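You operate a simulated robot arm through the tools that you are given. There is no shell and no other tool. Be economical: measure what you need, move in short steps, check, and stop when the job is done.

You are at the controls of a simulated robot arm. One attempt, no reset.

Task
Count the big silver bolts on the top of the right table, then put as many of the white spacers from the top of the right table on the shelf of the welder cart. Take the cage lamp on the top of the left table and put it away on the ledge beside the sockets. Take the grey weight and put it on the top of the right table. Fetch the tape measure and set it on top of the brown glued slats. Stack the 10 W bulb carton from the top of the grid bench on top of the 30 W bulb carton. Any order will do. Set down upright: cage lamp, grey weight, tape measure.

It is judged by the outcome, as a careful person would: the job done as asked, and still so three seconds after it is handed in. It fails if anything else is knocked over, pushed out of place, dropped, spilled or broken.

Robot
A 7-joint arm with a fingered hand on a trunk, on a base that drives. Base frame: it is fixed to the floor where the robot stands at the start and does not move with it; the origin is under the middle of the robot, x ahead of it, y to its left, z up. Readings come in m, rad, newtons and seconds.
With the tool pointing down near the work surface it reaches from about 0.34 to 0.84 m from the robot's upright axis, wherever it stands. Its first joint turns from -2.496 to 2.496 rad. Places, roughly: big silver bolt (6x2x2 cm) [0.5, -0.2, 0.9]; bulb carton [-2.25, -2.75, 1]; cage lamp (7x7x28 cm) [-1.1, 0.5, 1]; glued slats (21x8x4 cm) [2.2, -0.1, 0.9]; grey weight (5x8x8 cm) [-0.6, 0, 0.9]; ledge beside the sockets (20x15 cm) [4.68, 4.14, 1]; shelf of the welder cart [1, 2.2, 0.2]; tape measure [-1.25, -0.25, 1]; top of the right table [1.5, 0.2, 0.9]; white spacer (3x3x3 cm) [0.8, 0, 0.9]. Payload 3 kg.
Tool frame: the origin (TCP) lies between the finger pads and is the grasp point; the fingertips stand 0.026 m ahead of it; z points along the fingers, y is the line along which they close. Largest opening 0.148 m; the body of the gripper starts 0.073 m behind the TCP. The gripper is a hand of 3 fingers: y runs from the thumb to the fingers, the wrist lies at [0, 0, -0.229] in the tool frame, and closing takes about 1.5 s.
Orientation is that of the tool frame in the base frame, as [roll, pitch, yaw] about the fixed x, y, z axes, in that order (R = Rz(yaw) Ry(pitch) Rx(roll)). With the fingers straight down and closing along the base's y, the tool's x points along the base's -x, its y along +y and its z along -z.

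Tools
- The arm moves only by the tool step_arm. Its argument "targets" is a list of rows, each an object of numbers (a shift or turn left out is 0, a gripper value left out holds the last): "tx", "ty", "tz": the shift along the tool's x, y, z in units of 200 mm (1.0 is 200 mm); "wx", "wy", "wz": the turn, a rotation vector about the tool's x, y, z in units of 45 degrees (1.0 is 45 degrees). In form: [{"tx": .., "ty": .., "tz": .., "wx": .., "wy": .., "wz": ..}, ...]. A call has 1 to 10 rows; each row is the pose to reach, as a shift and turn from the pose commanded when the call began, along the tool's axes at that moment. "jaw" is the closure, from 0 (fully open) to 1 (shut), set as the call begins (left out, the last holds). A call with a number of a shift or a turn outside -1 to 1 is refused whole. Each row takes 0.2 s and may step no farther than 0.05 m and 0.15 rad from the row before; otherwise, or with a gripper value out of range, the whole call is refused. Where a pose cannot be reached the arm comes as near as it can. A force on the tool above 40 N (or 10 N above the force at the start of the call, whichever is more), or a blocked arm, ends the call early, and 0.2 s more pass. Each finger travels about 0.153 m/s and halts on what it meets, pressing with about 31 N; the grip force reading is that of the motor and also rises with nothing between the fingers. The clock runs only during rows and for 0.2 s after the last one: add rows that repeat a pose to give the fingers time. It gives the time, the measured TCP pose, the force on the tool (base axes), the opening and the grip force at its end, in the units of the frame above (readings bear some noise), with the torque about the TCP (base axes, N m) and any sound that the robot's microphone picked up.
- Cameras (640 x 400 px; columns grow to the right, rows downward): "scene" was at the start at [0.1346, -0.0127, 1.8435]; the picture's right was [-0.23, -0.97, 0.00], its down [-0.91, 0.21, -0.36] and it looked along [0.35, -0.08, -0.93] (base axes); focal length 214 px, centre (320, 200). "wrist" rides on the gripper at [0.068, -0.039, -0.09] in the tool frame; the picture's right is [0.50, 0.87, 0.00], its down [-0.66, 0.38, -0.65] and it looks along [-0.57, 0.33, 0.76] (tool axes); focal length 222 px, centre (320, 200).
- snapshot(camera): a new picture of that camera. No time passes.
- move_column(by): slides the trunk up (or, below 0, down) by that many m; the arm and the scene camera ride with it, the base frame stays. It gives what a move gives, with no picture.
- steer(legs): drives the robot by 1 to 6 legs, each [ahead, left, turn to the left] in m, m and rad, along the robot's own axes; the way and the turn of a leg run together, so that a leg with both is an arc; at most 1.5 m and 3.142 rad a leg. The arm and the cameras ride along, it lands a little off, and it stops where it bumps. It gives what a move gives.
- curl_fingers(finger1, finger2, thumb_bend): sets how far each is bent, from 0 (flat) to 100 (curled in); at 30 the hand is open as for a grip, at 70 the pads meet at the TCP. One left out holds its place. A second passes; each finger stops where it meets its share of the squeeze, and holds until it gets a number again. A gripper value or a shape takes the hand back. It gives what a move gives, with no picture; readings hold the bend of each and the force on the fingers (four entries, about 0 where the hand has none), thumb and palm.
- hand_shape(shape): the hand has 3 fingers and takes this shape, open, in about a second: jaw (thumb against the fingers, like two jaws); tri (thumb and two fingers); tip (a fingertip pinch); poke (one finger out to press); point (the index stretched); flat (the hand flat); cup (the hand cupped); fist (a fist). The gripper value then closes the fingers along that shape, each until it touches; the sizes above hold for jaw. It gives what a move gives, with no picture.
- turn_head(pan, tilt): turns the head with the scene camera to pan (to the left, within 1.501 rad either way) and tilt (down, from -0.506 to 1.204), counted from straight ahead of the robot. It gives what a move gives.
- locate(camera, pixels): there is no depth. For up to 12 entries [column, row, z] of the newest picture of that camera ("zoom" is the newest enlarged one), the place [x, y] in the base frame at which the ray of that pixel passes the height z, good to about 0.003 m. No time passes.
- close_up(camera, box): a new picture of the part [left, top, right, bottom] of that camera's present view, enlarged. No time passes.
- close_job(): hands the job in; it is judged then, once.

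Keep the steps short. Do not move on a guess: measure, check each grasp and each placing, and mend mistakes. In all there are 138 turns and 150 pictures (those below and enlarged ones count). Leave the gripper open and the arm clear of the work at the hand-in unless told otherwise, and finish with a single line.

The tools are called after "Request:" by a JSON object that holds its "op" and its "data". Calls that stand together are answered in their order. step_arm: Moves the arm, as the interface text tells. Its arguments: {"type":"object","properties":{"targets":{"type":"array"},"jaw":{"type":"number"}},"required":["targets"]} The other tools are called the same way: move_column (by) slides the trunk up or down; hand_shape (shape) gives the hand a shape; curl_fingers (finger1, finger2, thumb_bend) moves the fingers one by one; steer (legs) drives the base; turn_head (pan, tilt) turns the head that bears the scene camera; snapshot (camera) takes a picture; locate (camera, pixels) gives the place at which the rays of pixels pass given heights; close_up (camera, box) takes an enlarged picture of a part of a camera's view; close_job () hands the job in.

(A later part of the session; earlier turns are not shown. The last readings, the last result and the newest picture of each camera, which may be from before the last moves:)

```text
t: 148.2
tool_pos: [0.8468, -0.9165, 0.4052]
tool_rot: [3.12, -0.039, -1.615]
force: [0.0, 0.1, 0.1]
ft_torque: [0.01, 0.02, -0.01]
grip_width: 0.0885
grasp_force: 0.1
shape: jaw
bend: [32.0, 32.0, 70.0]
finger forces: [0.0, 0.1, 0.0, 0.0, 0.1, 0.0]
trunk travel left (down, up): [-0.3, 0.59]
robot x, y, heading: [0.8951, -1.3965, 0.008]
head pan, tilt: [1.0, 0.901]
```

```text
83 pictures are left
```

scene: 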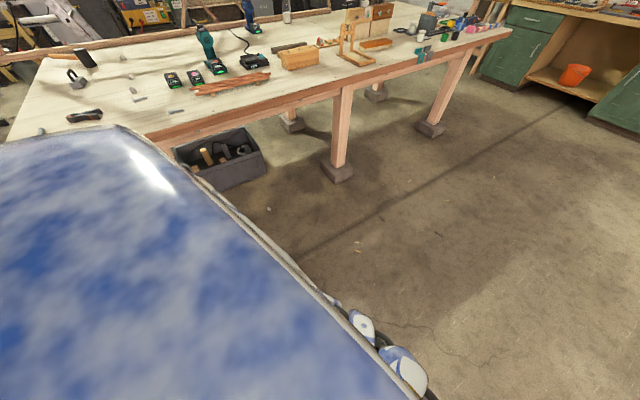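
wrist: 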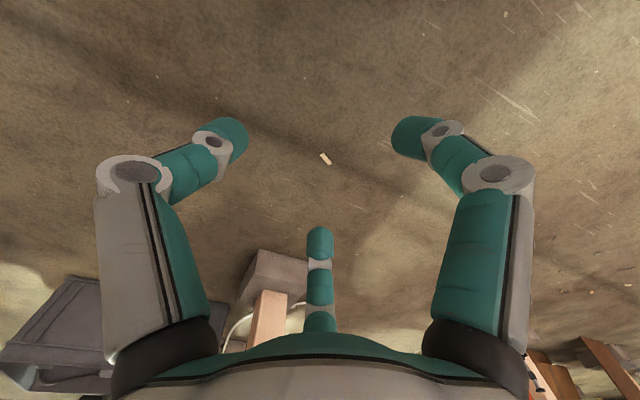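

A pale speck at (268,208) on the floor; zoom.

Request:
{"op": "close_up", "data": {"camera": "scene", "box": [200, 170, 360, 270]}}

Request:
{"op": "locate", "data": {"camera": "scene", "pixels": [[268, 208, 0.015]]}}

```text
4.00 times, centred on (280, 220) of scene
```

zoom: 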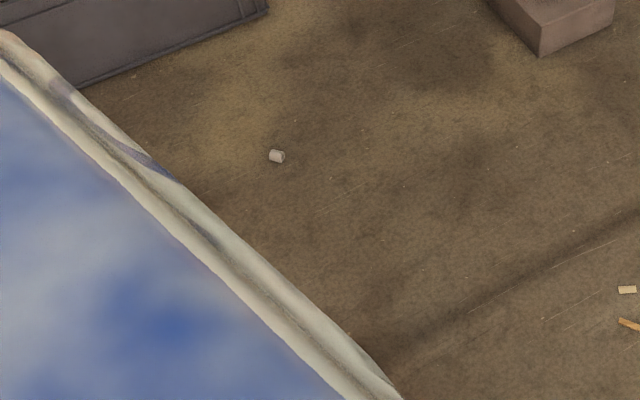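

```text
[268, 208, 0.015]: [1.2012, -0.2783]
```

S1 rolled to ≈(1.20,-0.28). Go low, approach it and look.

Request:
{"op": "move_column", "data": {"by": -0.25}}

Request:
{"op": "steer", "data": {"legs": [[0.354, 0.46, 0]]}}

Request:
{"op": "hand_shape", "data": {"shape": "tri"}}

Request:
{"op": "snapshot", "data": {"camera": "wrist"}}

```text
t: 150.8
tool_pos: [0.8468, -0.9175, 0.1566]
tool_rot: [3.119, -0.04, -1.614]
force: [-0.3, -0.5, -0.4]
ft_torque: [-0.04, 0.0, -0.01]
grip_width: 0.0882
grasp_force: 0.3
shape: jaw
bend: [32.0, 32.0, 70.0]
finger forces: [0.0, 0.1, 0.0, 0.0, 0.0, 0.0]
trunk travel left (down, up): [-0.05, 0.84]
robot x, y, heading: [0.8927, -1.3899, 0.011]
head pan, tilt: [1.0, 0.901]
```

```text
t: 154.1
tool_pos: [1.1979, -0.4499, 0.1568]
tool_rot: [3.118, -0.041, -1.618]
force: [0.7, 0.2, -1.0]
ft_torque: [0.0, 0.02, -0.02]
grip_width: 0.0884
grasp_force: 0.0
shape: jaw
bend: [32.0, 32.0, 70.0]
finger forces: [0.0, 0.0, 0.0, 0.1, 0.0, 0.1]
trunk travel left (down, up): [-0.05, 0.84]
robot x, y, heading: [1.2453, -0.9281, 0.002]
head pan, tilt: [1.0, 0.901]
```

```text
t: 155.0
tool_pos: [1.1976, -0.4503, 0.1566]
tool_rot: [3.119, -0.04, -1.613]
force: [0.3, 0.3, 0.0]
ft_torque: [0.0, -0.03, 0.01]
grip_width: 0.1479
grasp_force: 0.1
shape: tri
bend: [30.0, 30.0, 30.0]
finger forces: [0.0, 0.0, 0.0, 0.0, 0.0, 0.0]
trunk travel left (down, up): [-0.05, 0.84]
robot x, y, heading: [1.2493, -0.928, 0.005]
head pan, tilt: [1.0, 0.901]
```

```text
81 pictures are left
```

wrist: 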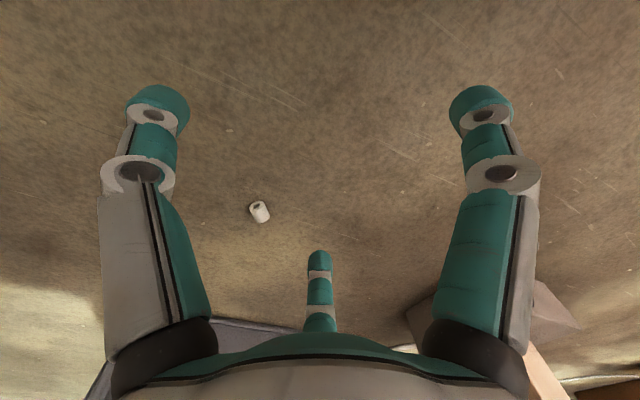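

Request:
{"op": "close_up", "data": {"camera": "wrist", "box": [230, 185, 290, 235]}}

Request:
{"op": "locate", "data": {"camera": "wrist", "pixels": [[260, 211, 0.014], [253, 210, 0.015], [267, 212, 0.015], [410, 310, 0.1], [222, 318, 0.1], [256, 204, 0.015], [264, 218, 0.015]]}}

```text
8.00 times, centred on (260, 210) of wrist
```

zoom: 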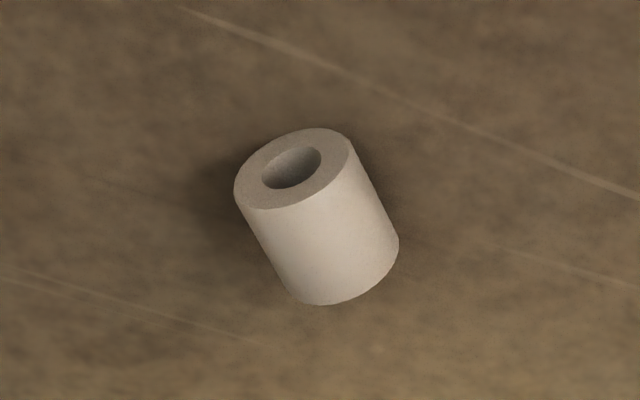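

```text
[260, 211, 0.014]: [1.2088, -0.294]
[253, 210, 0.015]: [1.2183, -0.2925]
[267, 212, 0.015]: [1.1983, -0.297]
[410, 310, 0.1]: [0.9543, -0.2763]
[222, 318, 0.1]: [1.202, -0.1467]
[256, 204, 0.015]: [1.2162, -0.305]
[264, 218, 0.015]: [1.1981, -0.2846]
```

S1 lies on its side, axis along about (-0.66,0.75). I turn the hand 45° so the thumb meets a flat end, level it, and move over the spacer.

Request:
{"op": "step_arm", "data": {"targets": [{"tx": -0.13, "wz": 0.16, "wy": -0.01}, {"tx": -0.26, "wz": 0.33, "wy": -0.02, "wx": 0.01}, {"tx": -0.39, "ty": -0.01, "wz": 0.5, "wy": -0.03, "wx": 0.015}, {"tx": -0.52, "ty": -0.01, "wz": 0.67, "wy": -0.04, "wx": 0.02}, {"tx": -0.65, "ty": -0.02, "wz": 0.84, "wy": -0.05, "wx": 0.025}, {"tx": -0.78, "ty": -0.02, "wz": 1.0, "wy": -0.05, "wx": 0.03}], "jaw": 0.5}}

Request:
{"op": "snapshot", "data": {"camera": "wrist"}}

```text
t: 156.4
tool_pos: [1.2592, -0.3757, 0.1779]
tool_rot: [-3.119, -0.009, -2.287]
force: [7.5, 1.0, -0.1]
ft_torque: [-0.1, 0.8, 0.02]
grip_width: 0.0741
grasp_force: 0.1
shape: tri
bend: [36.0, 36.0, 70.0]
finger forces: [0.1, 0.0, 0.0, 0.1, 0.0, 0.1]
out of reach, approached as far as the arm can: row 4, 5, 6
trunk travel left (down, up): [-0.05, 0.84]
robot x, y, heading: [1.245, -0.9266, 0.01]
head pan, tilt: [1.0, 0.901]
```

```text
79 pictures are left
```

wrist: 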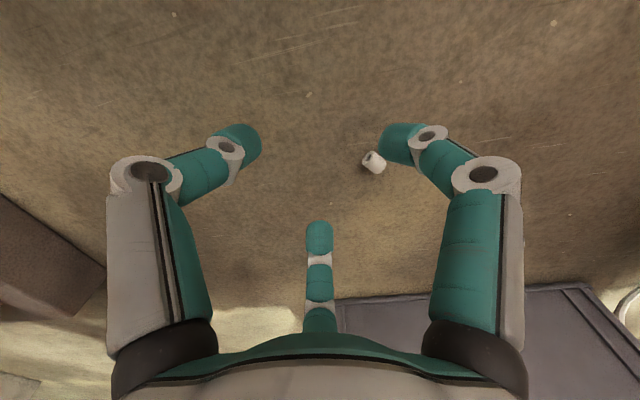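

Orientation is reached; the position I'll correct with the base.

Request:
{"op": "steer", "data": {"legs": [[-0.05, 0.082, 0]]}}

Request:
{"op": "move_column", "data": {"by": -0.05}}

Request:
{"op": "step_arm", "data": {"targets": [{"tz": 0.1}, {"tz": 0.2}, {"tz": 0.25}]}}

Request:
{"op": "snapshot", "data": {"camera": "wrist"}}

```text
t: 157.5
tool_pos: [1.2122, -0.2928, 0.1782]
tool_rot: [-3.121, -0.008, -2.291]
force: [0.3, 0.2, 0.0]
ft_torque: [0.0, 0.01, 0.01]
grip_width: 0.0742
grasp_force: 0.1
shape: tri
bend: [36.0, 36.0, 70.0]
finger forces: [0.1, 0.1, 0.0, 0.0, 0.1, 0.0]
trunk travel left (down, up): [-0.05, 0.84]
robot x, y, heading: [1.1954, -0.8434, 0.009]
head pan, tilt: [1.0, 0.901]
```

```text
t: 158.4
tool_pos: [1.2121, -0.2924, 0.129]
tool_rot: [-3.121, -0.01, -2.292]
force: [-0.3, 0.2, 0.7]
ft_torque: [-0.02, 0.0, 0.01]
grip_width: 0.074
grasp_force: 0.1
shape: tri
bend: [36.0, 36.0, 70.0]
finger forces: [0.0, 0.0, 0.0, 0.0, 0.1, 0.0]
trunk travel left (down, up): [0.0, 0.89]
robot x, y, heading: [1.1933, -0.8449, 0.008]
head pan, tilt: [1.0, 0.901]
```

```text
t: 159.2
tool_pos: [1.2144, -0.2949, 0.0792]
tool_rot: [-3.121, -0.009, -2.292]
force: [0.5, 0.5, -0.1]
ft_torque: [0.01, 0.04, 0.02]
grip_width: 0.0741
grasp_force: 0.1
shape: tri
bend: [36.0, 36.0, 70.0]
finger forces: [0.1, 0.0, 0.1, 0.1, 0.1, 0.1]
trunk travel left (down, up): [0.0, 0.89]
robot x, y, heading: [1.1972, -0.8478, 0.009]
head pan, tilt: [1.0, 0.901]
```

```text
78 pictures are left
```

wrist: 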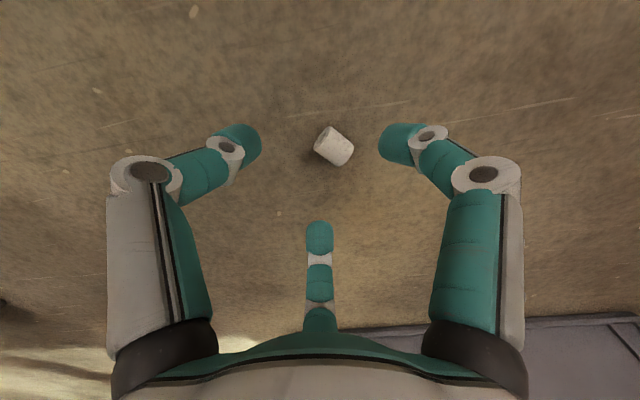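

Shift ≈1 cm toward the fingers and descend.

Request:
{"op": "step_arm", "data": {"targets": [{"tz": 0.1, "tx": 0.02, "ty": 0.04}, {"tz": 0.18, "tx": 0.02, "ty": 0.045}, {"tz": 0.235, "tx": 0.02, "ty": 0.045}, {"tz": 0.25, "tx": 0.02, "ty": 0.045}], "jaw": 0.66}}

Request:
{"op": "snapshot", "data": {"camera": "wrist"}}

```text
t: 160.2
tool_pos: [1.2145, -0.3137, 0.0457]
tool_rot: [-3.122, -0.008, -2.292]
force: [-0.1, -0.5, -0.7]
ft_torque: [0.01, 0.03, -0.02]
grip_width: 0.0506
grasp_force: 0.0
shape: tri
bend: [77.0, 77.0, 70.0]
finger forces: [0.0, 0.0, 0.0, 0.0, 0.0, 0.0]
out of reach, approached as far as the arm can: row 1, 2, 3, 4
trunk travel left (down, up): [0.0, 0.89]
robot x, y, heading: [1.1977, -0.8436, 0.007]
head pan, tilt: [1.0, 0.901]
```

```text
77 pictures are left
```

wrist: 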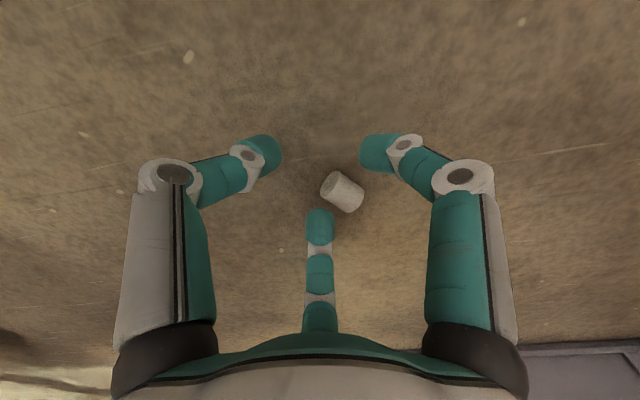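

Request:
{"op": "locate", "data": {"camera": "wrist", "pixels": [[343, 192, 0.017]]}}

Request:
{"op": "step_arm", "data": {"targets": [{"tz": -0.1}, {"tz": -0.1}]}}

```text
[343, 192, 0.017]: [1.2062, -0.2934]
```

```text
t: 160.8
tool_pos: [1.216, -0.3129, 0.0653]
tool_rot: [-3.121, -0.009, -2.293]
force: [-0.5, -0.2, 0.5]
ft_torque: [0.06, 0.0, 0.0]
grip_width: 0.0502
grasp_force: 0.1
shape: tri
bend: [77.0, 77.0, 70.0]
finger forces: [0.1, 0.1, 0.1, 0.1, 0.1, 0.1]
trunk travel left (down, up): [0.0, 0.89]
robot x, y, heading: [1.1993, -0.8485, 0.012]
head pan, tilt: [1.0, 0.901]
```

Request:
{"op": "step_arm", "data": {"targets": [{"tx": 0.07, "ty": -0.06}, {"tx": 0.15, "ty": -0.13}, {"tx": 0.15, "ty": -0.13, "tz": 0.1}, {"tx": 0.15, "ty": -0.13, "tz": 0.17}]}}

```text
t: 161.8
tool_pos: [1.2149, -0.3525, 0.0306]
tool_rot: [-3.119, -0.01, -2.292]
force: [-0.7, 0.1, 0.2]
ft_torque: [0.0, -0.02, -0.02]
grip_width: 0.0503
grasp_force: 0.1
shape: tri
bend: [77.0, 77.0, 70.0]
finger forces: [0.0, 0.0, 0.0, 0.0, 0.0, 0.0]
trunk travel left (down, up): [0.0, 0.89]
robot x, y, heading: [1.1939, -0.8461, 0.007]
head pan, tilt: [1.0, 0.901]
```

At this radius it reaches the floor. Raise 4 cm, shift the base 6 cm closer, descend.

Request:
{"op": "step_arm", "data": {"targets": [{"tz": -0.1}, {"tz": -0.2}]}}

Request:
{"op": "steer", "data": {"legs": [[-0.009, 0.059, 0]]}}

Request:
{"op": "snapshot", "data": {"camera": "wrist"}}

```text
t: 162.4
tool_pos: [1.2147, -0.3522, 0.0706]
tool_rot: [-3.118, -0.01, -2.292]
force: [0.0, 1.2, -0.4]
ft_torque: [-0.01, -0.02, 0.03]
grip_width: 0.0502
grasp_force: 0.0
shape: tri
bend: [77.0, 77.0, 70.0]
finger forces: [0.0, 0.0, 0.0, 0.1, 0.0, 0.0]
trunk travel left (down, up): [0.0, 0.89]
robot x, y, heading: [1.1937, -0.8435, 0.006]
head pan, tilt: [1.0, 0.901]
```

```text
t: 163.4
tool_pos: [1.2046, -0.2933, 0.0711]
tool_rot: [-3.12, -0.01, -2.291]
force: [-0.4, 0.0, -0.3]
ft_torque: [0.02, -0.03, -0.03]
grip_width: 0.0503
grasp_force: 0.0
shape: tri
bend: [77.0, 77.0, 70.0]
finger forces: [0.1, 0.0, 0.1, 0.1, 0.0, 0.0]
trunk travel left (down, up): [0.0, 0.89]
robot x, y, heading: [1.1882, -0.7868, 0.008]
head pan, tilt: [1.0, 0.901]
```

```text
76 pictures are left
```

wrist: 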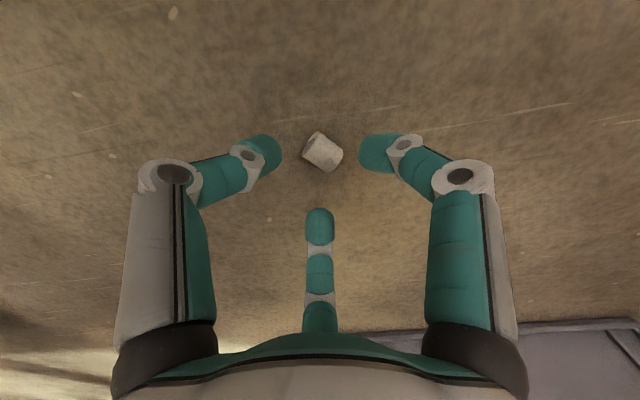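

Centred. Descend and close gradually.

Request:
{"op": "step_arm", "data": {"targets": [{"tz": 0.1}, {"tz": 0.18}, {"tz": 0.212}]}}

Request:
{"op": "step_arm", "data": {"targets": [{}, {}, {}, {}, {}], "jaw": 0.85}}

Request:
{"op": "snapshot", "data": {"camera": "wrist"}}

```text
t: 164.2
tool_pos: [1.2056, -0.2956, 0.0294]
tool_rot: [-3.121, -0.009, -2.291]
force: [-0.9, -0.5, 0.5]
ft_torque: [0.01, 0.01, -0.03]
grip_width: 0.0504
grasp_force: 0.0
shape: tri
bend: [77.0, 77.0, 70.0]
finger forces: [0.0, 0.0, 0.0, 0.0, 0.0, 0.0]
trunk travel left (down, up): [0.0, 0.89]
robot x, y, heading: [1.1883, -0.7875, 0.015]
head pan, tilt: [1.0, 0.901]
```

```text
t: 165.4
tool_pos: [1.2054, -0.2938, 0.0281]
tool_rot: [-3.119, -0.009, -2.293]
force: [0.8, 0.4, 0.5]
ft_torque: [0.01, -0.01, 0.0]
grip_width: 0.0226
grasp_force: 0.0
shape: tri
bend: [74.0, 74.0, 70.0]
finger forces: [0.6, 0.6, 0.1, 0.0, 0.0, 0.0]
trunk travel left (down, up): [0.0, 0.89]
robot x, y, heading: [1.1831, -0.7892, 0.006]
head pan, tilt: [1.0, 0.901]
```

```text
75 pictures are left
```

wrist: 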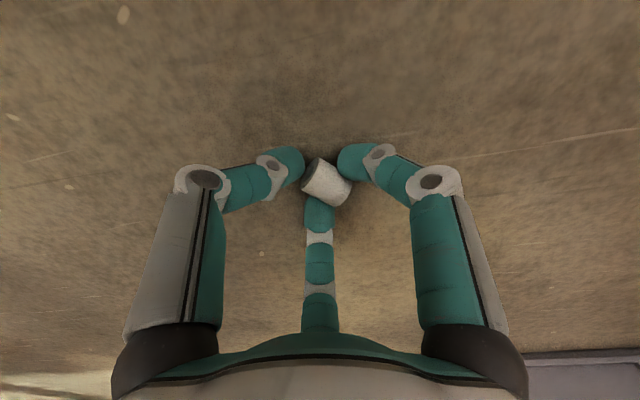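

Request:
{"op": "step_arm", "data": {"targets": [{}, {}, {}, {}], "jaw": 1}}

Request:
{"op": "step_arm", "data": {"targets": [{"tz": -0.1}, {"tz": -0.2}, {"tz": -0.2}]}}

Request:
{"op": "snapshot", "data": {"camera": "wrist"}}

```text
t: 166.4
tool_pos: [1.2074, -0.2952, 0.0281]
tool_rot: [-3.12, -0.008, -2.291]
force: [0.3, -0.8, 0.0]
ft_torque: [0.0, -0.02, 0.01]
grip_width: 0.0145
grasp_force: 31.5
shape: tri
bend: [74.0, 74.0, 70.0]
finger forces: [24.8, 23.7, 0.1, 0.1, 26.8, 0.0]
trunk travel left (down, up): [0.0, 0.89]
robot x, y, heading: [1.1876, -0.7878, 0.008]
head pan, tilt: [1.0, 0.901]
```

```text
t: 167.2
tool_pos: [1.2045, -0.2926, 0.0692]
tool_rot: [-3.12, -0.009, -2.292]
force: [-0.8, -1.2, -0.9]
ft_torque: [0.01, 0.0, -0.01]
grip_width: 0.0144
grasp_force: 31.1
shape: tri
bend: [74.0, 74.0, 70.0]
finger forces: [24.9, 23.5, 0.0, 0.0, 26.8, 0.1]
trunk travel left (down, up): [0.0, 0.89]
robot x, y, heading: [1.1833, -0.7853, 0.012]
head pan, tilt: [1.0, 0.901]
```

```text
74 pictures are left
```

wrist: 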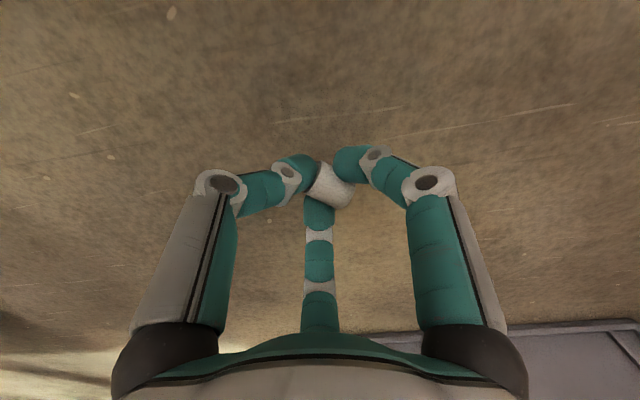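

S1 held firmly. Raise the hand, back out and drive to the far end of the right table.

Request:
{"op": "steer", "data": {"legs": [[0, -0.55, 0]]}}

Request:
{"op": "move_column", "data": {"by": 0.35}}

Request:
{"op": "steer", "data": {"legs": [[1.4, 0, 0], [1.45, 0, 0], [0, 0, 1.56]]}}

Request:
{"op": "turn_head", "data": {"pan": 0.5, "tilt": 0.4}}

Request:
{"op": "snapshot", "data": {"camera": "scene"}}

Request:
{"op": "snapshot", "data": {"camera": "wrist"}}

```text
t: 170.4
tool_pos: [1.2087, -0.8383, 0.0688]
tool_rot: [-3.121, -0.009, -2.283]
force: [-0.1, 0.3, 0.0]
ft_torque: [0.02, -0.02, 0.0]
grip_width: 0.0146
grasp_force: 30.9
shape: tri
bend: [74.0, 74.0, 70.0]
finger forces: [24.8, 23.5, 0.0, 0.0, 26.7, 0.0]
trunk travel left (down, up): [0.0, 0.89]
robot x, y, heading: [1.1942, -1.3343, 0.02]
head pan, tilt: [1.0, 0.901]
```

```text
t: 173.8
tool_pos: [1.2093, -0.8387, 0.4189]
tool_rot: [-3.12, -0.009, -2.287]
force: [0.3, 0.2, -1.1]
ft_torque: [-0.03, 0.03, 0.0]
grip_width: 0.0144
grasp_force: 31.4
shape: tri
bend: [74.0, 74.0, 70.0]
finger forces: [24.9, 23.6, 0.0, 0.0, 26.7, 0.1]
trunk travel left (down, up): [-0.35, 0.54]
robot x, y, heading: [1.1903, -1.3337, 0.01]
head pan, tilt: [1.0, 0.901]
```

```text
t: 191.3
tool_pos: [3.5372, -1.2796, 0.4188]
tool_rot: [-3.121, -0.008, -0.721]
force: [-0.8, 0.5, -0.2]
ft_torque: [0.01, 0.01, 0.01]
grip_width: 0.0141
grasp_force: 30.7
shape: tri
bend: [74.0, 74.0, 69.0]
finger forces: [24.6, 23.7, 0.0, 0.0, 26.3, 0.1]
trunk travel left (down, up): [-0.35, 0.54]
robot x, y, heading: [4.0296, -1.3004, 1.583]
head pan, tilt: [1.0, 0.901]
```

```text
t: 192.2
tool_pos: [3.5367, -1.2791, 0.4187]
tool_rot: [-3.121, -0.011, -0.721]
force: [0.4, 0.3, -0.7]
ft_torque: [0.01, 0.02, -0.03]
grip_width: 0.0143
grasp_force: 31.2
shape: tri
bend: [74.0, 74.0, 69.0]
finger forces: [24.6, 23.8, 0.0, 0.0, 26.4, 0.1]
trunk travel left (down, up): [-0.35, 0.54]
robot x, y, heading: [4.032, -1.2988, 1.578]
head pan, tilt: [0.499, 0.4]
```

```text
73 pictures are left
```

scene: 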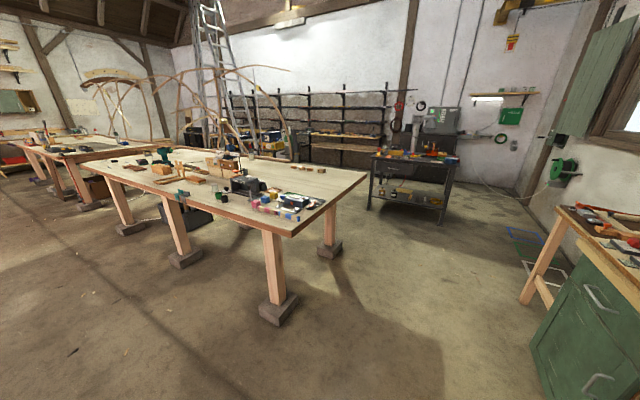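

```text
72 pictures are left
```

wrist: 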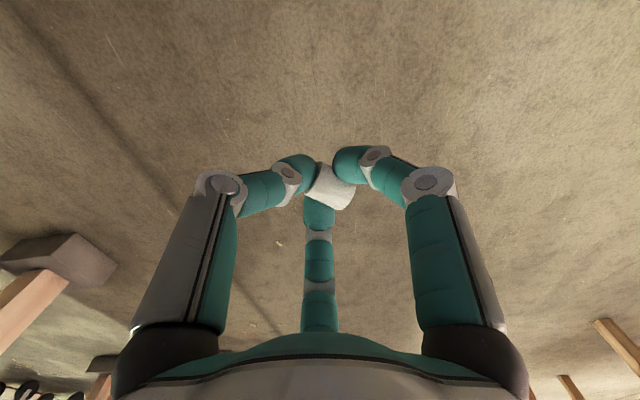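

Request:
{"op": "locate", "data": {"camera": "scene", "pixels": [[368, 210, 0], [438, 224, 0], [456, 195, 0], [292, 238, 0.88], [367, 173, 0.88], [535, 345, 0], [520, 302, 0], [412, 196, 0], [275, 315, 0], [500, 95, 1.0], [535, 93, 1.3]]}}

```text
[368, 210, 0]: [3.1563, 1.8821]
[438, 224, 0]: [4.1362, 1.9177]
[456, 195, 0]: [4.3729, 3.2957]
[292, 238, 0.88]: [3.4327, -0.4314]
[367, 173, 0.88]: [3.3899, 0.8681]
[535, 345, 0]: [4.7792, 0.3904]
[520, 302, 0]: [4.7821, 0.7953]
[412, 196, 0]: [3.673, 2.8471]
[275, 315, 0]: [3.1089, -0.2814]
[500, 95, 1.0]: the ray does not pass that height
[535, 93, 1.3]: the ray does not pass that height
```

Passage is clear. Drive north to y≈1.38 between table and vise bench, then look west.

Request:
{"op": "steer", "data": {"legs": [[0, -0.08, 0], [1.35, 0, -0.01], [1.33, 0, 0]]}}

Request:
{"op": "turn_head", "data": {"pan": 1.4, "tilt": 0.5}}

Request:
{"op": "snapshot", "data": {"camera": "scene"}}

Request:
{"op": "turn_head", "data": {"pan": -0.3, "tilt": 0.3}}

Request:
{"op": "snapshot", "data": {"camera": "scene"}}

```text
t: 206.0
tool_pos: [3.6078, 1.4122, 0.4188]
tool_rot: [-3.12, -0.009, -0.724]
force: [0.4, 0.1, 0.7]
ft_torque: [-0.01, -0.01, -0.04]
grip_width: 0.0141
grasp_force: 30.8
shape: tri
bend: [74.0, 74.0, 69.0]
finger forces: [24.5, 23.7, 0.0, 0.0, 26.4, 0.0]
trunk travel left (down, up): [-0.35, 0.54]
robot x, y, heading: [4.0986, 1.3926, 1.577]
head pan, tilt: [0.499, 0.4]
```

```text
t: 207.2
tool_pos: [3.6073, 1.4132, 0.4189]
tool_rot: [-3.118, -0.008, -0.723]
force: [0.5, -0.5, 0.7]
ft_torque: [0.0, 0.03, 0.01]
grip_width: 0.0144
grasp_force: 31.0
shape: tri
bend: [74.0, 74.0, 69.0]
finger forces: [24.6, 23.7, 0.1, 0.1, 26.3, 0.0]
trunk travel left (down, up): [-0.35, 0.54]
robot x, y, heading: [4.0976, 1.3889, 1.572]
head pan, tilt: [1.4, 0.499]
```

```text
71 pictures are left
```

scene: 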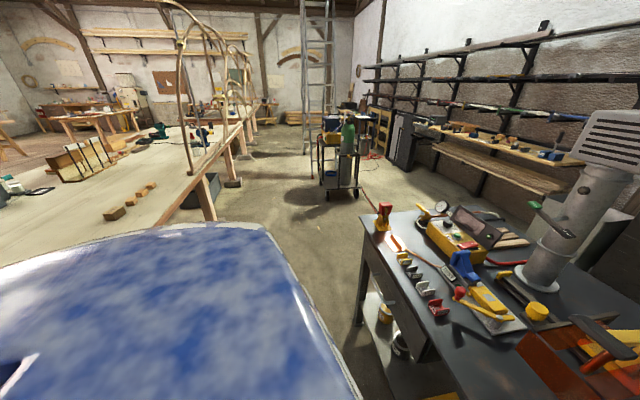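

```text
t: 208.9
tool_pos: [3.6055, 1.4129, 0.4187]
tool_rot: [-3.122, -0.008, -0.725]
force: [0.0, 0.4, -0.3]
ft_torque: [0.02, 0.01, 0.0]
grip_width: 0.0142
grasp_force: 31.1
shape: tri
bend: [74.0, 74.0, 69.0]
finger forces: [24.6, 23.7, 0.0, 0.0, 26.3, 0.1]
trunk travel left (down, up): [-0.35, 0.54]
robot x, y, heading: [4.0989, 1.3901, 1.573]
head pan, tilt: [-0.3, 0.3]
```

```text
70 pictures are left
```

scene: 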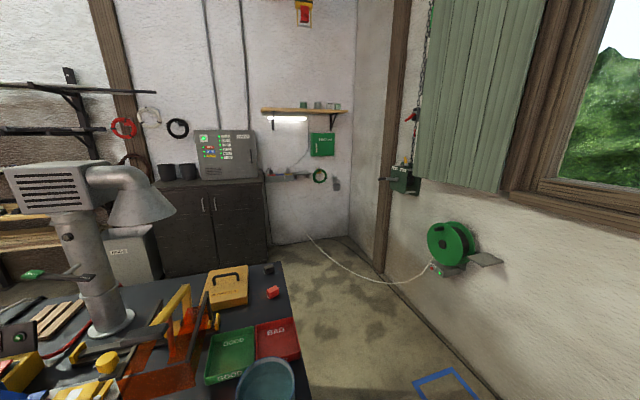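

Ribs are upright on the beam; the corridor west is clear. Strafe left toward the cart.

Request:
{"op": "steer", "data": {"legs": [[0, 1.3, 0], [0, 1.1, 0]]}}

Request:
{"op": "turn_head", "data": {"pan": 0.7, "tilt": 0.6}}

Request:
{"op": "snapshot", "data": {"camera": "scene"}}

Request:
{"op": "snapshot", "data": {"camera": "wrist"}}

```text
t: 220.6
tool_pos: [1.2207, 1.4255, 0.419]
tool_rot: [-3.12, -0.007, -0.735]
force: [0.1, 0.3, 0.5]
ft_torque: [-0.01, 0.0, 0.0]
grip_width: 0.0142
grasp_force: 30.2
shape: tri
bend: [74.0, 74.0, 69.0]
finger forces: [24.6, 23.7, 0.1, 0.0, 26.3, 0.0]
trunk travel left (down, up): [-0.35, 0.54]
robot x, y, heading: [1.7194, 1.3995, 1.564]
head pan, tilt: [-0.3, 0.3]
```

```text
t: 221.9
tool_pos: [1.2221, 1.4262, 0.419]
tool_rot: [-3.12, -0.01, -0.735]
force: [-0.4, 0.1, 0.1]
ft_torque: [-0.01, 0.01, 0.0]
grip_width: 0.0142
grasp_force: 30.9
shape: tri
bend: [74.0, 74.0, 69.0]
finger forces: [24.6, 23.8, 0.1, 0.1, 26.3, 0.0]
trunk travel left (down, up): [-0.35, 0.54]
robot x, y, heading: [1.7157, 1.3979, 1.563]
head pan, tilt: [0.7, 0.6]
```

```text
69 pictures are left
```

scene: 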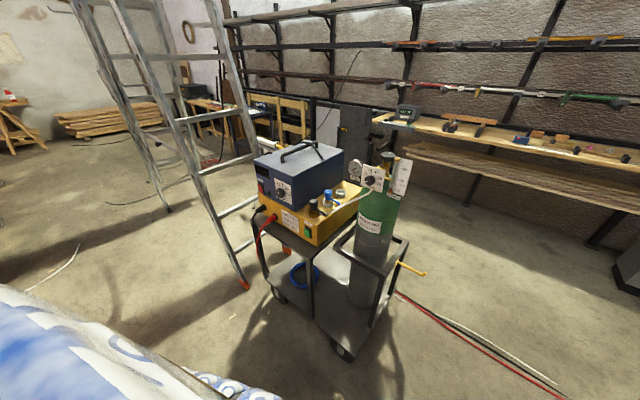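

```text
68 pictures are left
```

wrist: 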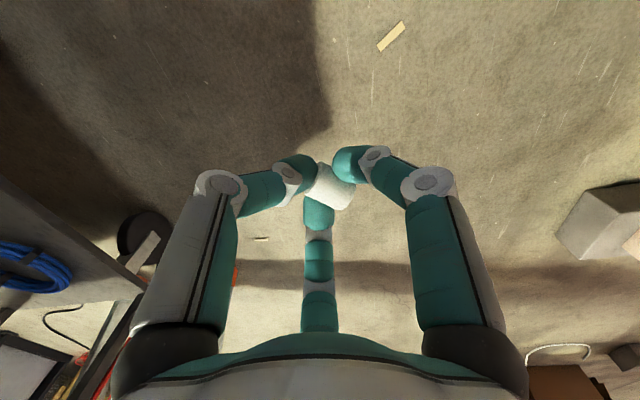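

Request:
{"op": "close_up", "data": {"camera": "scene", "box": [240, 200, 420, 365]}}

Request:
{"op": "locate", "data": {"camera": "scene", "pixels": [[345, 350, 0.2], [315, 318, 0.2], [275, 288, 0.2], [335, 320, 0.2], [325, 300, 0.2], [385, 315, 0.2], [318, 248, 0.62], [345, 248, 0.62], [407, 240, 0.62], [303, 272, 0.22], [360, 300, 0.2]]}}

```text
2.42 times, centred on (330, 282) of scene
```

zoom: 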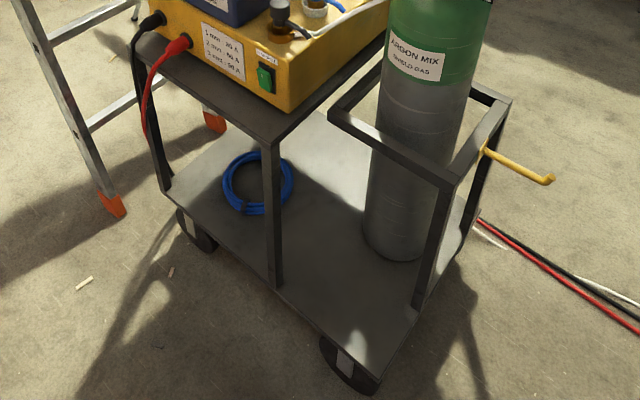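

```text
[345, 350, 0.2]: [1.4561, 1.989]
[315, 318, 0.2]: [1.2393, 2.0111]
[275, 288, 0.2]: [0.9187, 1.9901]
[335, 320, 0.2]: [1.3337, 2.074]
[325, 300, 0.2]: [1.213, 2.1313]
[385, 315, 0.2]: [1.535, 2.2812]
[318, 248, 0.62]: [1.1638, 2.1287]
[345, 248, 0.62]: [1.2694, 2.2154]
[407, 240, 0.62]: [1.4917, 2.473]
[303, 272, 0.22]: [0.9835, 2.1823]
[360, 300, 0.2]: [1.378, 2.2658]
```

Shelf's free strip in front of the bottle is about x 1.25–1.43, y 2.0–2.15. I'll face east (hand to the north) and bring the hand over that strip.

Request:
{"op": "steer", "data": {"legs": [[-0.1, 0, 0], [0, 0, -1.563], [-0.4, 0, 0], [0, 0.17, 0]]}}

Request:
{"op": "snapshot", "data": {"camera": "wrist"}}

Request:
{"op": "turn_head", "data": {"pan": 1.5, "tilt": 0.9}}

Request:
{"op": "snapshot", "data": {"camera": "scene"}}

```text
t: 230.0
tool_pos: [1.3425, 1.9668, 0.419]
tool_rot: [-3.121, -0.009, -2.31]
force: [0.1, -0.3, -0.7]
ft_torque: [-0.03, 0.0, 0.0]
grip_width: 0.0141
grasp_force: 31.0
shape: tri
bend: [74.0, 74.0, 69.0]
finger forces: [24.5, 23.7, 0.1, 0.1, 26.1, 0.0]
trunk travel left (down, up): [-0.35, 0.54]
robot x, y, heading: [1.3156, 1.4743, -0.008]
head pan, tilt: [0.7, 0.6]
```

```text
66 pictures are left
```

wrist: 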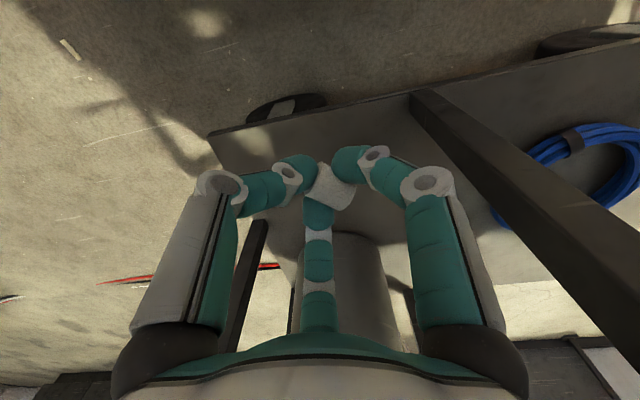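

```text
t: 231.1
tool_pos: [1.3425, 1.9662, 0.4187]
tool_rot: [-3.121, -0.009, -2.309]
force: [0.0, 0.3, 0.0]
ft_torque: [0.01, -0.01, -0.02]
grip_width: 0.014
grasp_force: 31.1
shape: tri
bend: [74.0, 74.0, 69.0]
finger forces: [24.5, 23.6, 0.0, 0.0, 26.0, 0.1]
trunk travel left (down, up): [-0.35, 0.54]
robot x, y, heading: [1.3149, 1.4725, -0.007]
head pan, tilt: [1.499, 0.901]
```

```text
65 pictures are left
```

scene: 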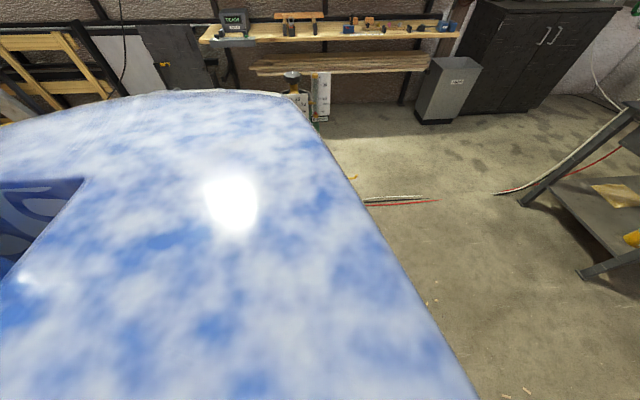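

Request:
{"op": "locate", "data": {"camera": "wrist", "pixels": [[208, 133, 0.2], [208, 133, 0.15], [208, 133, 0.25], [412, 95, 0.2], [340, 240, 0.2], [270, 222, 0.6], [412, 95, 0.15]]}}

```text
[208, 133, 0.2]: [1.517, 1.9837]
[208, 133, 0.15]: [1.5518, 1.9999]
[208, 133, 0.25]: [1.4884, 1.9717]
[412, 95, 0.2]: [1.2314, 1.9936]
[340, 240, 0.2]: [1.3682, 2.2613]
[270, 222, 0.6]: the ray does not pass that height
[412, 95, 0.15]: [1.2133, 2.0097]
```

Move 0.1 m in and lower gently.

Request:
{"op": "steer", "data": {"legs": [[0.01, 0.1, 0]]}}

Request:
{"op": "move_column", "data": {"by": -0.165}}

Request:
{"op": "snapshot", "data": {"camera": "wrist"}}

```text
t: 232.3
tool_pos: [1.3538, 2.0657, 0.4178]
tool_rot: [-3.121, -0.009, -2.31]
force: [-0.5, -0.2, -0.7]
ft_torque: [0.01, -0.02, -0.01]
grip_width: 0.0139
grasp_force: 31.2
shape: tri
bend: [74.0, 74.0, 69.0]
finger forces: [24.4, 23.7, 0.0, 0.0, 26.0, 0.0]
trunk travel left (down, up): [-0.35, 0.54]
robot x, y, heading: [1.3237, 1.5722, -0.009]
head pan, tilt: [1.499, 0.901]
```

```text
t: 234.2
tool_pos: [1.3542, 2.067, 0.2539]
tool_rot: [-3.12, -0.009, -2.31]
force: [-0.2, 0.6, 0.0]
ft_torque: [0.0, 0.01, 0.01]
grip_width: 0.0143
grasp_force: 30.6
shape: tri
bend: [74.0, 74.0, 69.0]
finger forces: [24.3, 23.7, 0.0, 0.0, 25.9, 0.0]
trunk travel left (down, up): [-0.185, 0.705]
robot x, y, heading: [1.324, 1.5749, -0.008]
head pan, tilt: [1.499, 0.901]
```

```text
64 pictures are left
```

wrist: 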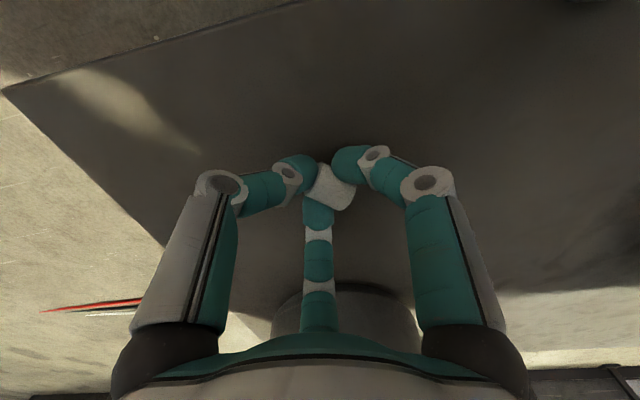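

Request:
{"op": "locate", "data": {"camera": "wrist", "pixels": [[3, 91, 0.2], [3, 91, 0.22], [3, 91, 0.18]]}}

Request:
{"op": "move_column", "data": {"by": -0.012}}

Request:
{"op": "move_column", "data": {"by": -0.008}}

Request:
{"op": "move_column", "data": {"by": -0.006}}

```text
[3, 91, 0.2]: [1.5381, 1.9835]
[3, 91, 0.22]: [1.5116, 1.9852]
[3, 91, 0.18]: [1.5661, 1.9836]
```

```text
t: 234.7
tool_pos: [1.3535, 2.0671, 0.2461]
tool_rot: [-3.123, -0.006, -2.31]
force: [-0.2, -4.6, 16.1]
ft_torque: [-0.1, 0.07, -0.02]
grip_width: 0.0159
grasp_force: 31.0
shape: tri
bend: [75.0, 75.0, 71.0]
finger forces: [31.1, 26.3, 0.1, 0.0, 33.1, 0.0]
trunk travel left (down, up): [-0.174, 0.716]
robot x, y, heading: [1.325, 1.5695, -0.013]
head pan, tilt: [1.499, 0.901]
stopped: the force on the tool passed its limit at 44 N (the readings are from after the stop); the commanded pose is now the measured one
```

```text
t: 235.0
tool_pos: [1.3534, 2.068, 0.2466]
tool_rot: [-3.122, -0.006, -2.311]
force: [0.3, -5.6, 14.8]
ft_torque: [-0.12, 0.03, 0.03]
grip_width: 0.0166
grasp_force: 30.3
shape: tri
bend: [75.0, 75.0, 71.0]
finger forces: [30.9, 26.1, 0.0, 0.0, 33.6, 0.0]
trunk travel left (down, up): [-0.172, 0.718]
robot x, y, heading: [1.3205, 1.5742, -0.01]
head pan, tilt: [1.499, 0.901]
stopped: the force on the tool passed its limit at 51 N (the readings are from after the stop); the commanded pose is now the measured one
```

```text
t: 235.4
tool_pos: [1.3524, 2.0692, 0.2458]
tool_rot: [-3.124, -0.007, -2.31]
force: [0.2, -6.7, 15.9]
ft_torque: [-0.13, 0.05, 0.02]
grip_width: 0.016
grasp_force: 31.3
shape: tri
bend: [75.0, 75.0, 71.0]
finger forces: [31.0, 26.0, 0.1, 0.0, 34.2, 0.0]
trunk travel left (down, up): [-0.171, 0.719]
robot x, y, heading: [1.3265, 1.5745, -0.013]
head pan, tilt: [1.499, 0.901]
stopped: the force on the tool passed its limit at 50 N (the readings are from after the stop); the commanded pose is now the measured one
```

Touching the shelf (z≈0.218). Relieve slightly and open slowly.

Request:
{"op": "move_column", "data": {"by": 0.003}}

Request:
{"op": "step_arm", "data": {"targets": [{}, {}], "jaw": 0.84}}

Request:
{"op": "step_arm", "data": {"targets": [{}, {}, {}], "jaw": 0.6}}

Request:
{"op": "move_column", "data": {"by": 0.08}}

Request:
{"op": "snapshot", "data": {"camera": "wrist"}}

```text
t: 235.9
tool_pos: [1.3524, 2.0687, 0.2462]
tool_rot: [-3.124, -0.006, -2.311]
force: [-0.2, -0.1, 0.4]
ft_torque: [0.02, -0.02, -0.02]
grip_width: 0.0156
grasp_force: 30.5
shape: tri
bend: [75.0, 75.0, 71.0]
finger forces: [27.2, 26.0, 0.0, 0.0, 27.7, 0.0]
trunk travel left (down, up): [-0.174, 0.716]
robot x, y, heading: [1.3266, 1.5729, -0.008]
head pan, tilt: [1.499, 0.901]
```

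```text
t: 236.5
tool_pos: [1.3519, 2.069, 0.2475]
tool_rot: [-3.122, -0.005, -2.31]
force: [-0.1, -0.6, 1.1]
ft_torque: [0.02, 0.03, 0.02]
grip_width: 0.0239
grasp_force: 0.1
shape: tri
bend: [75.0, 75.0, 70.0]
finger forces: [0.7, 1.1, 0.1, 0.0, 0.0, 0.0]
trunk travel left (down, up): [-0.174, 0.716]
robot x, y, heading: [1.325, 1.5732, -0.008]
head pan, tilt: [1.499, 0.901]
```

```text
t: 237.3
tool_pos: [1.3544, 2.0681, 0.2475]
tool_rot: [-3.121, -0.006, -2.31]
force: [0.4, 0.3, 2.5]
ft_torque: [0.02, 0.03, 0.0]
grip_width: 0.0582
grasp_force: 0.0
shape: tri
bend: [77.0, 77.0, 70.0]
finger forces: [0.6, 1.4, 0.1, 0.0, 0.0, 0.1]
trunk travel left (down, up): [-0.174, 0.716]
robot x, y, heading: [1.3239, 1.5728, -0.01]
head pan, tilt: [1.499, 0.901]
```

```text
t: 238.5
tool_pos: [1.3526, 2.0688, 0.3279]
tool_rot: [-3.123, -0.007, -2.31]
force: [-0.7, -0.5, 1.0]
ft_torque: [0.0, 0.03, 0.02]
grip_width: 0.059
grasp_force: 0.1
shape: tri
bend: [77.0, 77.0, 70.0]
finger forces: [0.0, 0.1, 0.0, 0.0, 0.1, 0.1]
trunk travel left (down, up): [-0.254, 0.636]
robot x, y, heading: [1.3271, 1.5711, -0.015]
head pan, tilt: [1.499, 0.901]
```

```text
63 pictures are left
```

wrist: 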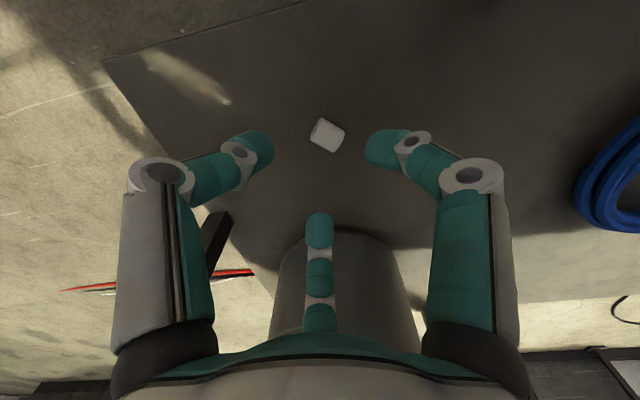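

S1 is on the shelf. Now look at the table's north side for S3 and the ribs.

Request:
{"op": "move_column", "data": {"by": 0.35}}

Request:
{"op": "turn_head", "data": {"pan": -1.5, "tilt": 0.6}}

Request:
{"op": "snapshot", "data": {"camera": "scene"}}

```text
t: 241.9
tool_pos: [1.3528, 2.0691, 0.6771]
tool_rot: [-3.123, -0.006, -2.311]
force: [0.7, 0.9, 0.0]
ft_torque: [-0.01, 0.02, -0.02]
grip_width: 0.059
grasp_force: 0.0
shape: tri
bend: [77.0, 77.0, 70.0]
finger forces: [0.0, 0.1, 0.1, 0.1, 0.0, 0.1]
trunk travel left (down, up): [-0.604, 0.286]
robot x, y, heading: [1.3225, 1.5689, -0.009]
head pan, tilt: [1.499, 0.901]
```

```text
t: 244.5
tool_pos: [1.3526, 2.0698, 0.6786]
tool_rot: [-3.122, -0.008, -2.312]
force: [0.1, 0.7, -0.7]
ft_torque: [0.0, 0.0, -0.01]
grip_width: 0.0587
grasp_force: 0.1
shape: tri
bend: [77.0, 77.0, 70.0]
finger forces: [0.0, 0.0, 0.0, 0.0, 0.0, 0.1]
trunk travel left (down, up): [-0.604, 0.286]
robot x, y, heading: [1.3256, 1.5712, -0.014]
head pan, tilt: [-1.499, 0.6]
```

```text
62 pictures are left
```

scene: 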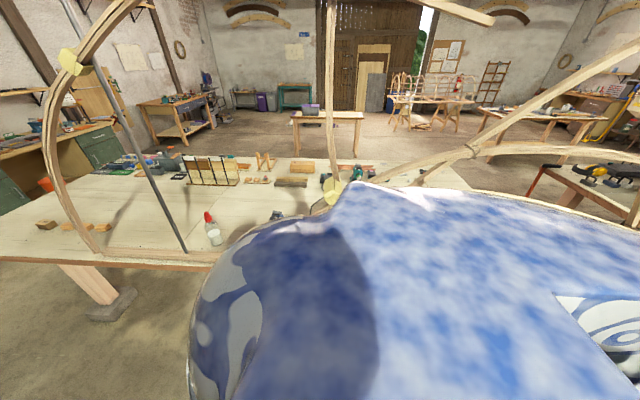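

Laths hamper picking from the north, so I'll fetch S4 from the gap. Drive back round to the south-east corner with the hand raised.

Request:
{"op": "move_column", "data": {"by": 0.28}}

Request:
{"op": "steer", "data": {"legs": [[0, -0.2, 0], [0, 0, 1.58], [0, -1.4, 0], [0, -1.38, 0], [-1.35, 0, 0], [-1.35, 0, 0]]}}

Request:
{"op": "step_arm", "data": {"targets": [{"tx": -0.15, "ty": 0.13, "wz": -0.17, "tz": -0.1}, {"tx": -0.3, "ty": 0.26, "wz": -0.34, "tz": -0.2}, {"tx": -0.45, "ty": 0.4, "wz": -0.51, "tz": -0.3}, {"tx": -0.6, "ty": 0.53, "wz": -0.68, "tz": -0.4}, {"tx": -0.7, "ty": 0.62, "wz": -0.85, "tz": -0.5}], "jaw": 0.5}}

```text
t: 247.3
tool_pos: [1.3525, 2.0694, 0.9567]
tool_rot: [-3.122, -0.008, -2.311]
force: [0.2, 0.4, 0.3]
ft_torque: [-0.01, -0.01, -0.01]
grip_width: 0.0587
grasp_force: 0.1
shape: tri
bend: [77.0, 77.0, 70.0]
finger forces: [0.0, 0.0, 0.0, 0.0, 0.0, 0.1]
trunk travel left (down, up): [-0.884, 0.006]
robot x, y, heading: [1.3235, 1.5708, -0.011]
head pan, tilt: [-1.499, 0.6]
```

```text
t: 278.4
tool_pos: [3.5446, -1.3395, 0.9578]
tool_rot: [-3.123, -0.008, -0.743]
force: [-0.1, 0.7, 0.7]
ft_torque: [0.02, 0.03, 0.0]
grip_width: 0.0586
grasp_force: 0.0
shape: tri
bend: [77.0, 77.0, 70.0]
finger forces: [0.1, 0.0, 0.1, 0.0, 0.1, 0.1]
trunk travel left (down, up): [-0.884, 0.006]
robot x, y, heading: [4.0351, -1.3703, 1.553]
head pan, tilt: [-1.499, 0.6]
```

```text
t: 279.6
tool_pos: [3.4521, -1.3148, 1.0721]
tool_rot: [-3.127, -0.015, -0.118]
force: [-0.5, 6.2, -0.4]
ft_torque: [-0.59, -0.05, -0.03]
grip_width: 0.0736
grasp_force: 0.0
shape: tri
bend: [36.0, 36.0, 70.0]
finger forces: [0.0, 0.0, 0.1, 0.0, 0.0, 0.0]
out of reach, approached as far as the arm can: row 2, 3, 4, 5
trunk travel left (down, up): [-0.884, 0.006]
robot x, y, heading: [4.0406, -1.371, 1.555]
head pan, tilt: [-1.499, 0.6]
```

The arm reaches poorly at the robot's left; I'll swing the hand to the robot's front for better reach, in free space here.

Request:
{"op": "step_arm", "data": {"targets": [{"ty": -0.2, "wz": 0.12}, {"ty": -0.4, "wz": 0.24}, {"ty": -0.6, "wz": 0.36}, {"ty": -0.8, "wz": 0.48}, {"ty": -1.0, "wz": 0.6}]}}

Request:
{"op": "step_arm", "data": {"targets": [{"tx": 0.02, "ty": -0.19, "wz": 0.12}, {"tx": 0.04, "ty": -0.38, "wz": 0.24}, {"tx": 0.06, "ty": -0.57, "wz": 0.36}, {"tx": 0.08, "ty": -0.76, "wz": 0.48}, {"tx": 0.1, "ty": -0.95, "wz": 0.6}]}}

Request:
{"op": "step_arm", "data": {"targets": [{"tx": -0.02, "ty": -0.2, "wz": 0.1}, {"tx": -0.04, "ty": -0.4, "wz": 0.2}, {"tx": -0.07, "ty": -0.6, "wz": 0.3}, {"tx": -0.09, "ty": -0.8, "wz": 0.4}, {"tx": -0.11, "ty": -0.99, "wz": 0.5}]}}

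Request:
{"op": "step_arm", "data": {"targets": [{"tx": -0.05, "ty": -0.19, "wz": 0.04}, {"tx": -0.1, "ty": -0.38, "wz": 0.08}, {"tx": -0.16, "ty": -0.57, "wz": 0.12}, {"tx": -0.22, "ty": -0.76, "wz": 0.15}, {"tx": -0.27, "ty": -0.94, "wz": 0.18}]}}

Request:
{"op": "step_arm", "data": {"targets": [{"tx": -0.1, "ty": -0.2}, {"tx": -0.2, "ty": -0.4}, {"tx": -0.25, "ty": -0.55}]}}

```text
t: 280.8
tool_pos: [3.4664, -1.1137, 1.0702]
tool_rot: [-3.124, -0.012, -0.546]
force: [0.2, 0.5, -0.1]
ft_torque: [-0.06, 0.04, 0.0]
grip_width: 0.0739
grasp_force: 0.0
shape: tri
bend: [36.0, 36.0, 70.0]
finger forces: [0.0, 0.0, 0.1, 0.1, 0.1, 0.1]
trunk travel left (down, up): [-0.884, 0.006]
robot x, y, heading: [4.0415, -1.3679, 1.56]
head pan, tilt: [-1.499, 0.6]
```

```text
t: 282.0
tool_pos: [3.5835, -0.961, 1.0742]
tool_rot: [-3.124, -0.002, -1.02]
force: [-0.5, -0.2, 0.0]
ft_torque: [0.0, -0.01, -0.02]
grip_width: 0.074
grasp_force: 0.0
shape: tri
bend: [36.0, 36.0, 70.0]
finger forces: [0.1, 0.0, 0.0, 0.0, 0.0, 0.1]
trunk travel left (down, up): [-0.884, 0.006]
robot x, y, heading: [4.0392, -1.3709, 1.554]
head pan, tilt: [-1.499, 0.6]
```

```text
t: 283.2
tool_pos: [3.7419, -0.8373, 1.0788]
tool_rot: [-3.123, 0.007, -1.412]
force: [-0.3, -0.2, 0.6]
ft_torque: [-0.01, -0.01, -0.02]
grip_width: 0.0744
grasp_force: 0.0
shape: tri
bend: [36.0, 36.0, 70.0]
finger forces: [0.1, 0.1, 0.1, 0.0, 0.0, 0.1]
trunk travel left (down, up): [-0.884, 0.006]
robot x, y, heading: [4.0394, -1.3705, 1.554]
head pan, tilt: [-1.499, 0.6]
```

```text
t: 284.4
tool_pos: [3.8895, -0.7321, 1.068]
tool_rot: [-3.123, 0.008, -1.55]
force: [0.1, -0.4, 0.5]
ft_torque: [0.02, 0.0, -0.01]
grip_width: 0.0742
grasp_force: 0.0
shape: tri
bend: [36.0, 36.0, 70.0]
finger forces: [0.0, 0.1, 0.1, 0.0, 0.1, 0.1]
out of reach, approached as far as the arm can: row 2, 3, 4, 5
trunk travel left (down, up): [-0.884, 0.006]
robot x, y, heading: [4.0402, -1.3687, 1.557]
head pan, tilt: [-1.499, 0.6]
```

```text
t: 285.2
tool_pos: [3.9999, -0.6777, 1.0694]
tool_rot: [-3.123, 0.007, -1.55]
force: [0.6, 1.5, 0.6]
ft_torque: [-0.02, 0.0, 0.04]
grip_width: 0.0739
grasp_force: 0.0
shape: tri
bend: [36.0, 36.0, 70.0]
finger forces: [0.1, 0.0, 0.0, 0.1, 0.1, 0.0]
out of reach, approached as far as the arm can: row 3
trunk travel left (down, up): [-0.884, 0.006]
robot x, y, heading: [4.0402, -1.3662, 1.557]
head pan, tilt: [-1.499, 0.6]
```

Hand is now in front. Drive west along the south side, turn to face +x, and strafe into the gap at x≈0.08.

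Request:
{"op": "steer", "data": {"legs": [[0, 1.33, 0], [0, 1.33, 0], [0, 1.3, 0], [0, 0, -1.555], [0, 1.36, 0]]}}

Request:
{"op": "snapshot", "data": {"camera": "wrist"}}

```text
t: 314.4
tool_pos: [0.7945, 0.0965, 1.0674]
tool_rot: [-3.123, 0.009, -3.118]
force: [-0.2, -0.1, -0.3]
ft_torque: [0.01, 0.01, -0.03]
grip_width: 0.0738
grasp_force: 0.2
shape: tri
bend: [36.0, 36.0, 70.0]
finger forces: [0.0, 0.0, 0.1, 0.1, 0.0, 0.0]
trunk travel left (down, up): [-0.884, 0.006]
robot x, y, heading: [0.1023, 0.0502, -0.011]
head pan, tilt: [-1.499, 0.6]
```

```text
61 pictures are left
```

wrist: 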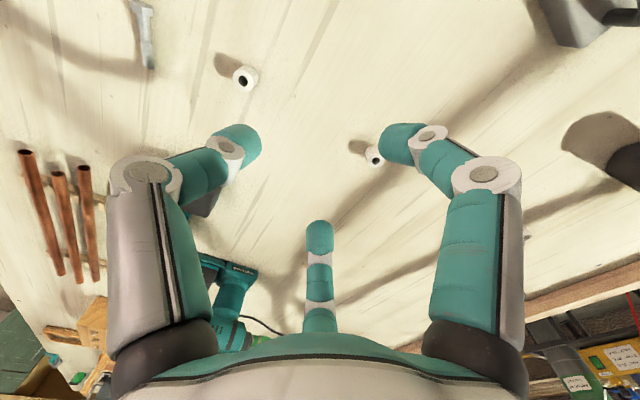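

Request:
{"op": "locate", "data": {"camera": "wrist", "pixels": [[243, 82, 0.91], [374, 160, 0.91], [320, 150, 0.895], [247, 76, 0.895], [376, 152, 0.895]]}}

```text
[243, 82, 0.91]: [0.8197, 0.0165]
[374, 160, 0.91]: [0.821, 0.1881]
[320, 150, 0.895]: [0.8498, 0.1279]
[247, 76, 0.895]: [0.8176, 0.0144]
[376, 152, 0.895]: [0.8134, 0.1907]
```

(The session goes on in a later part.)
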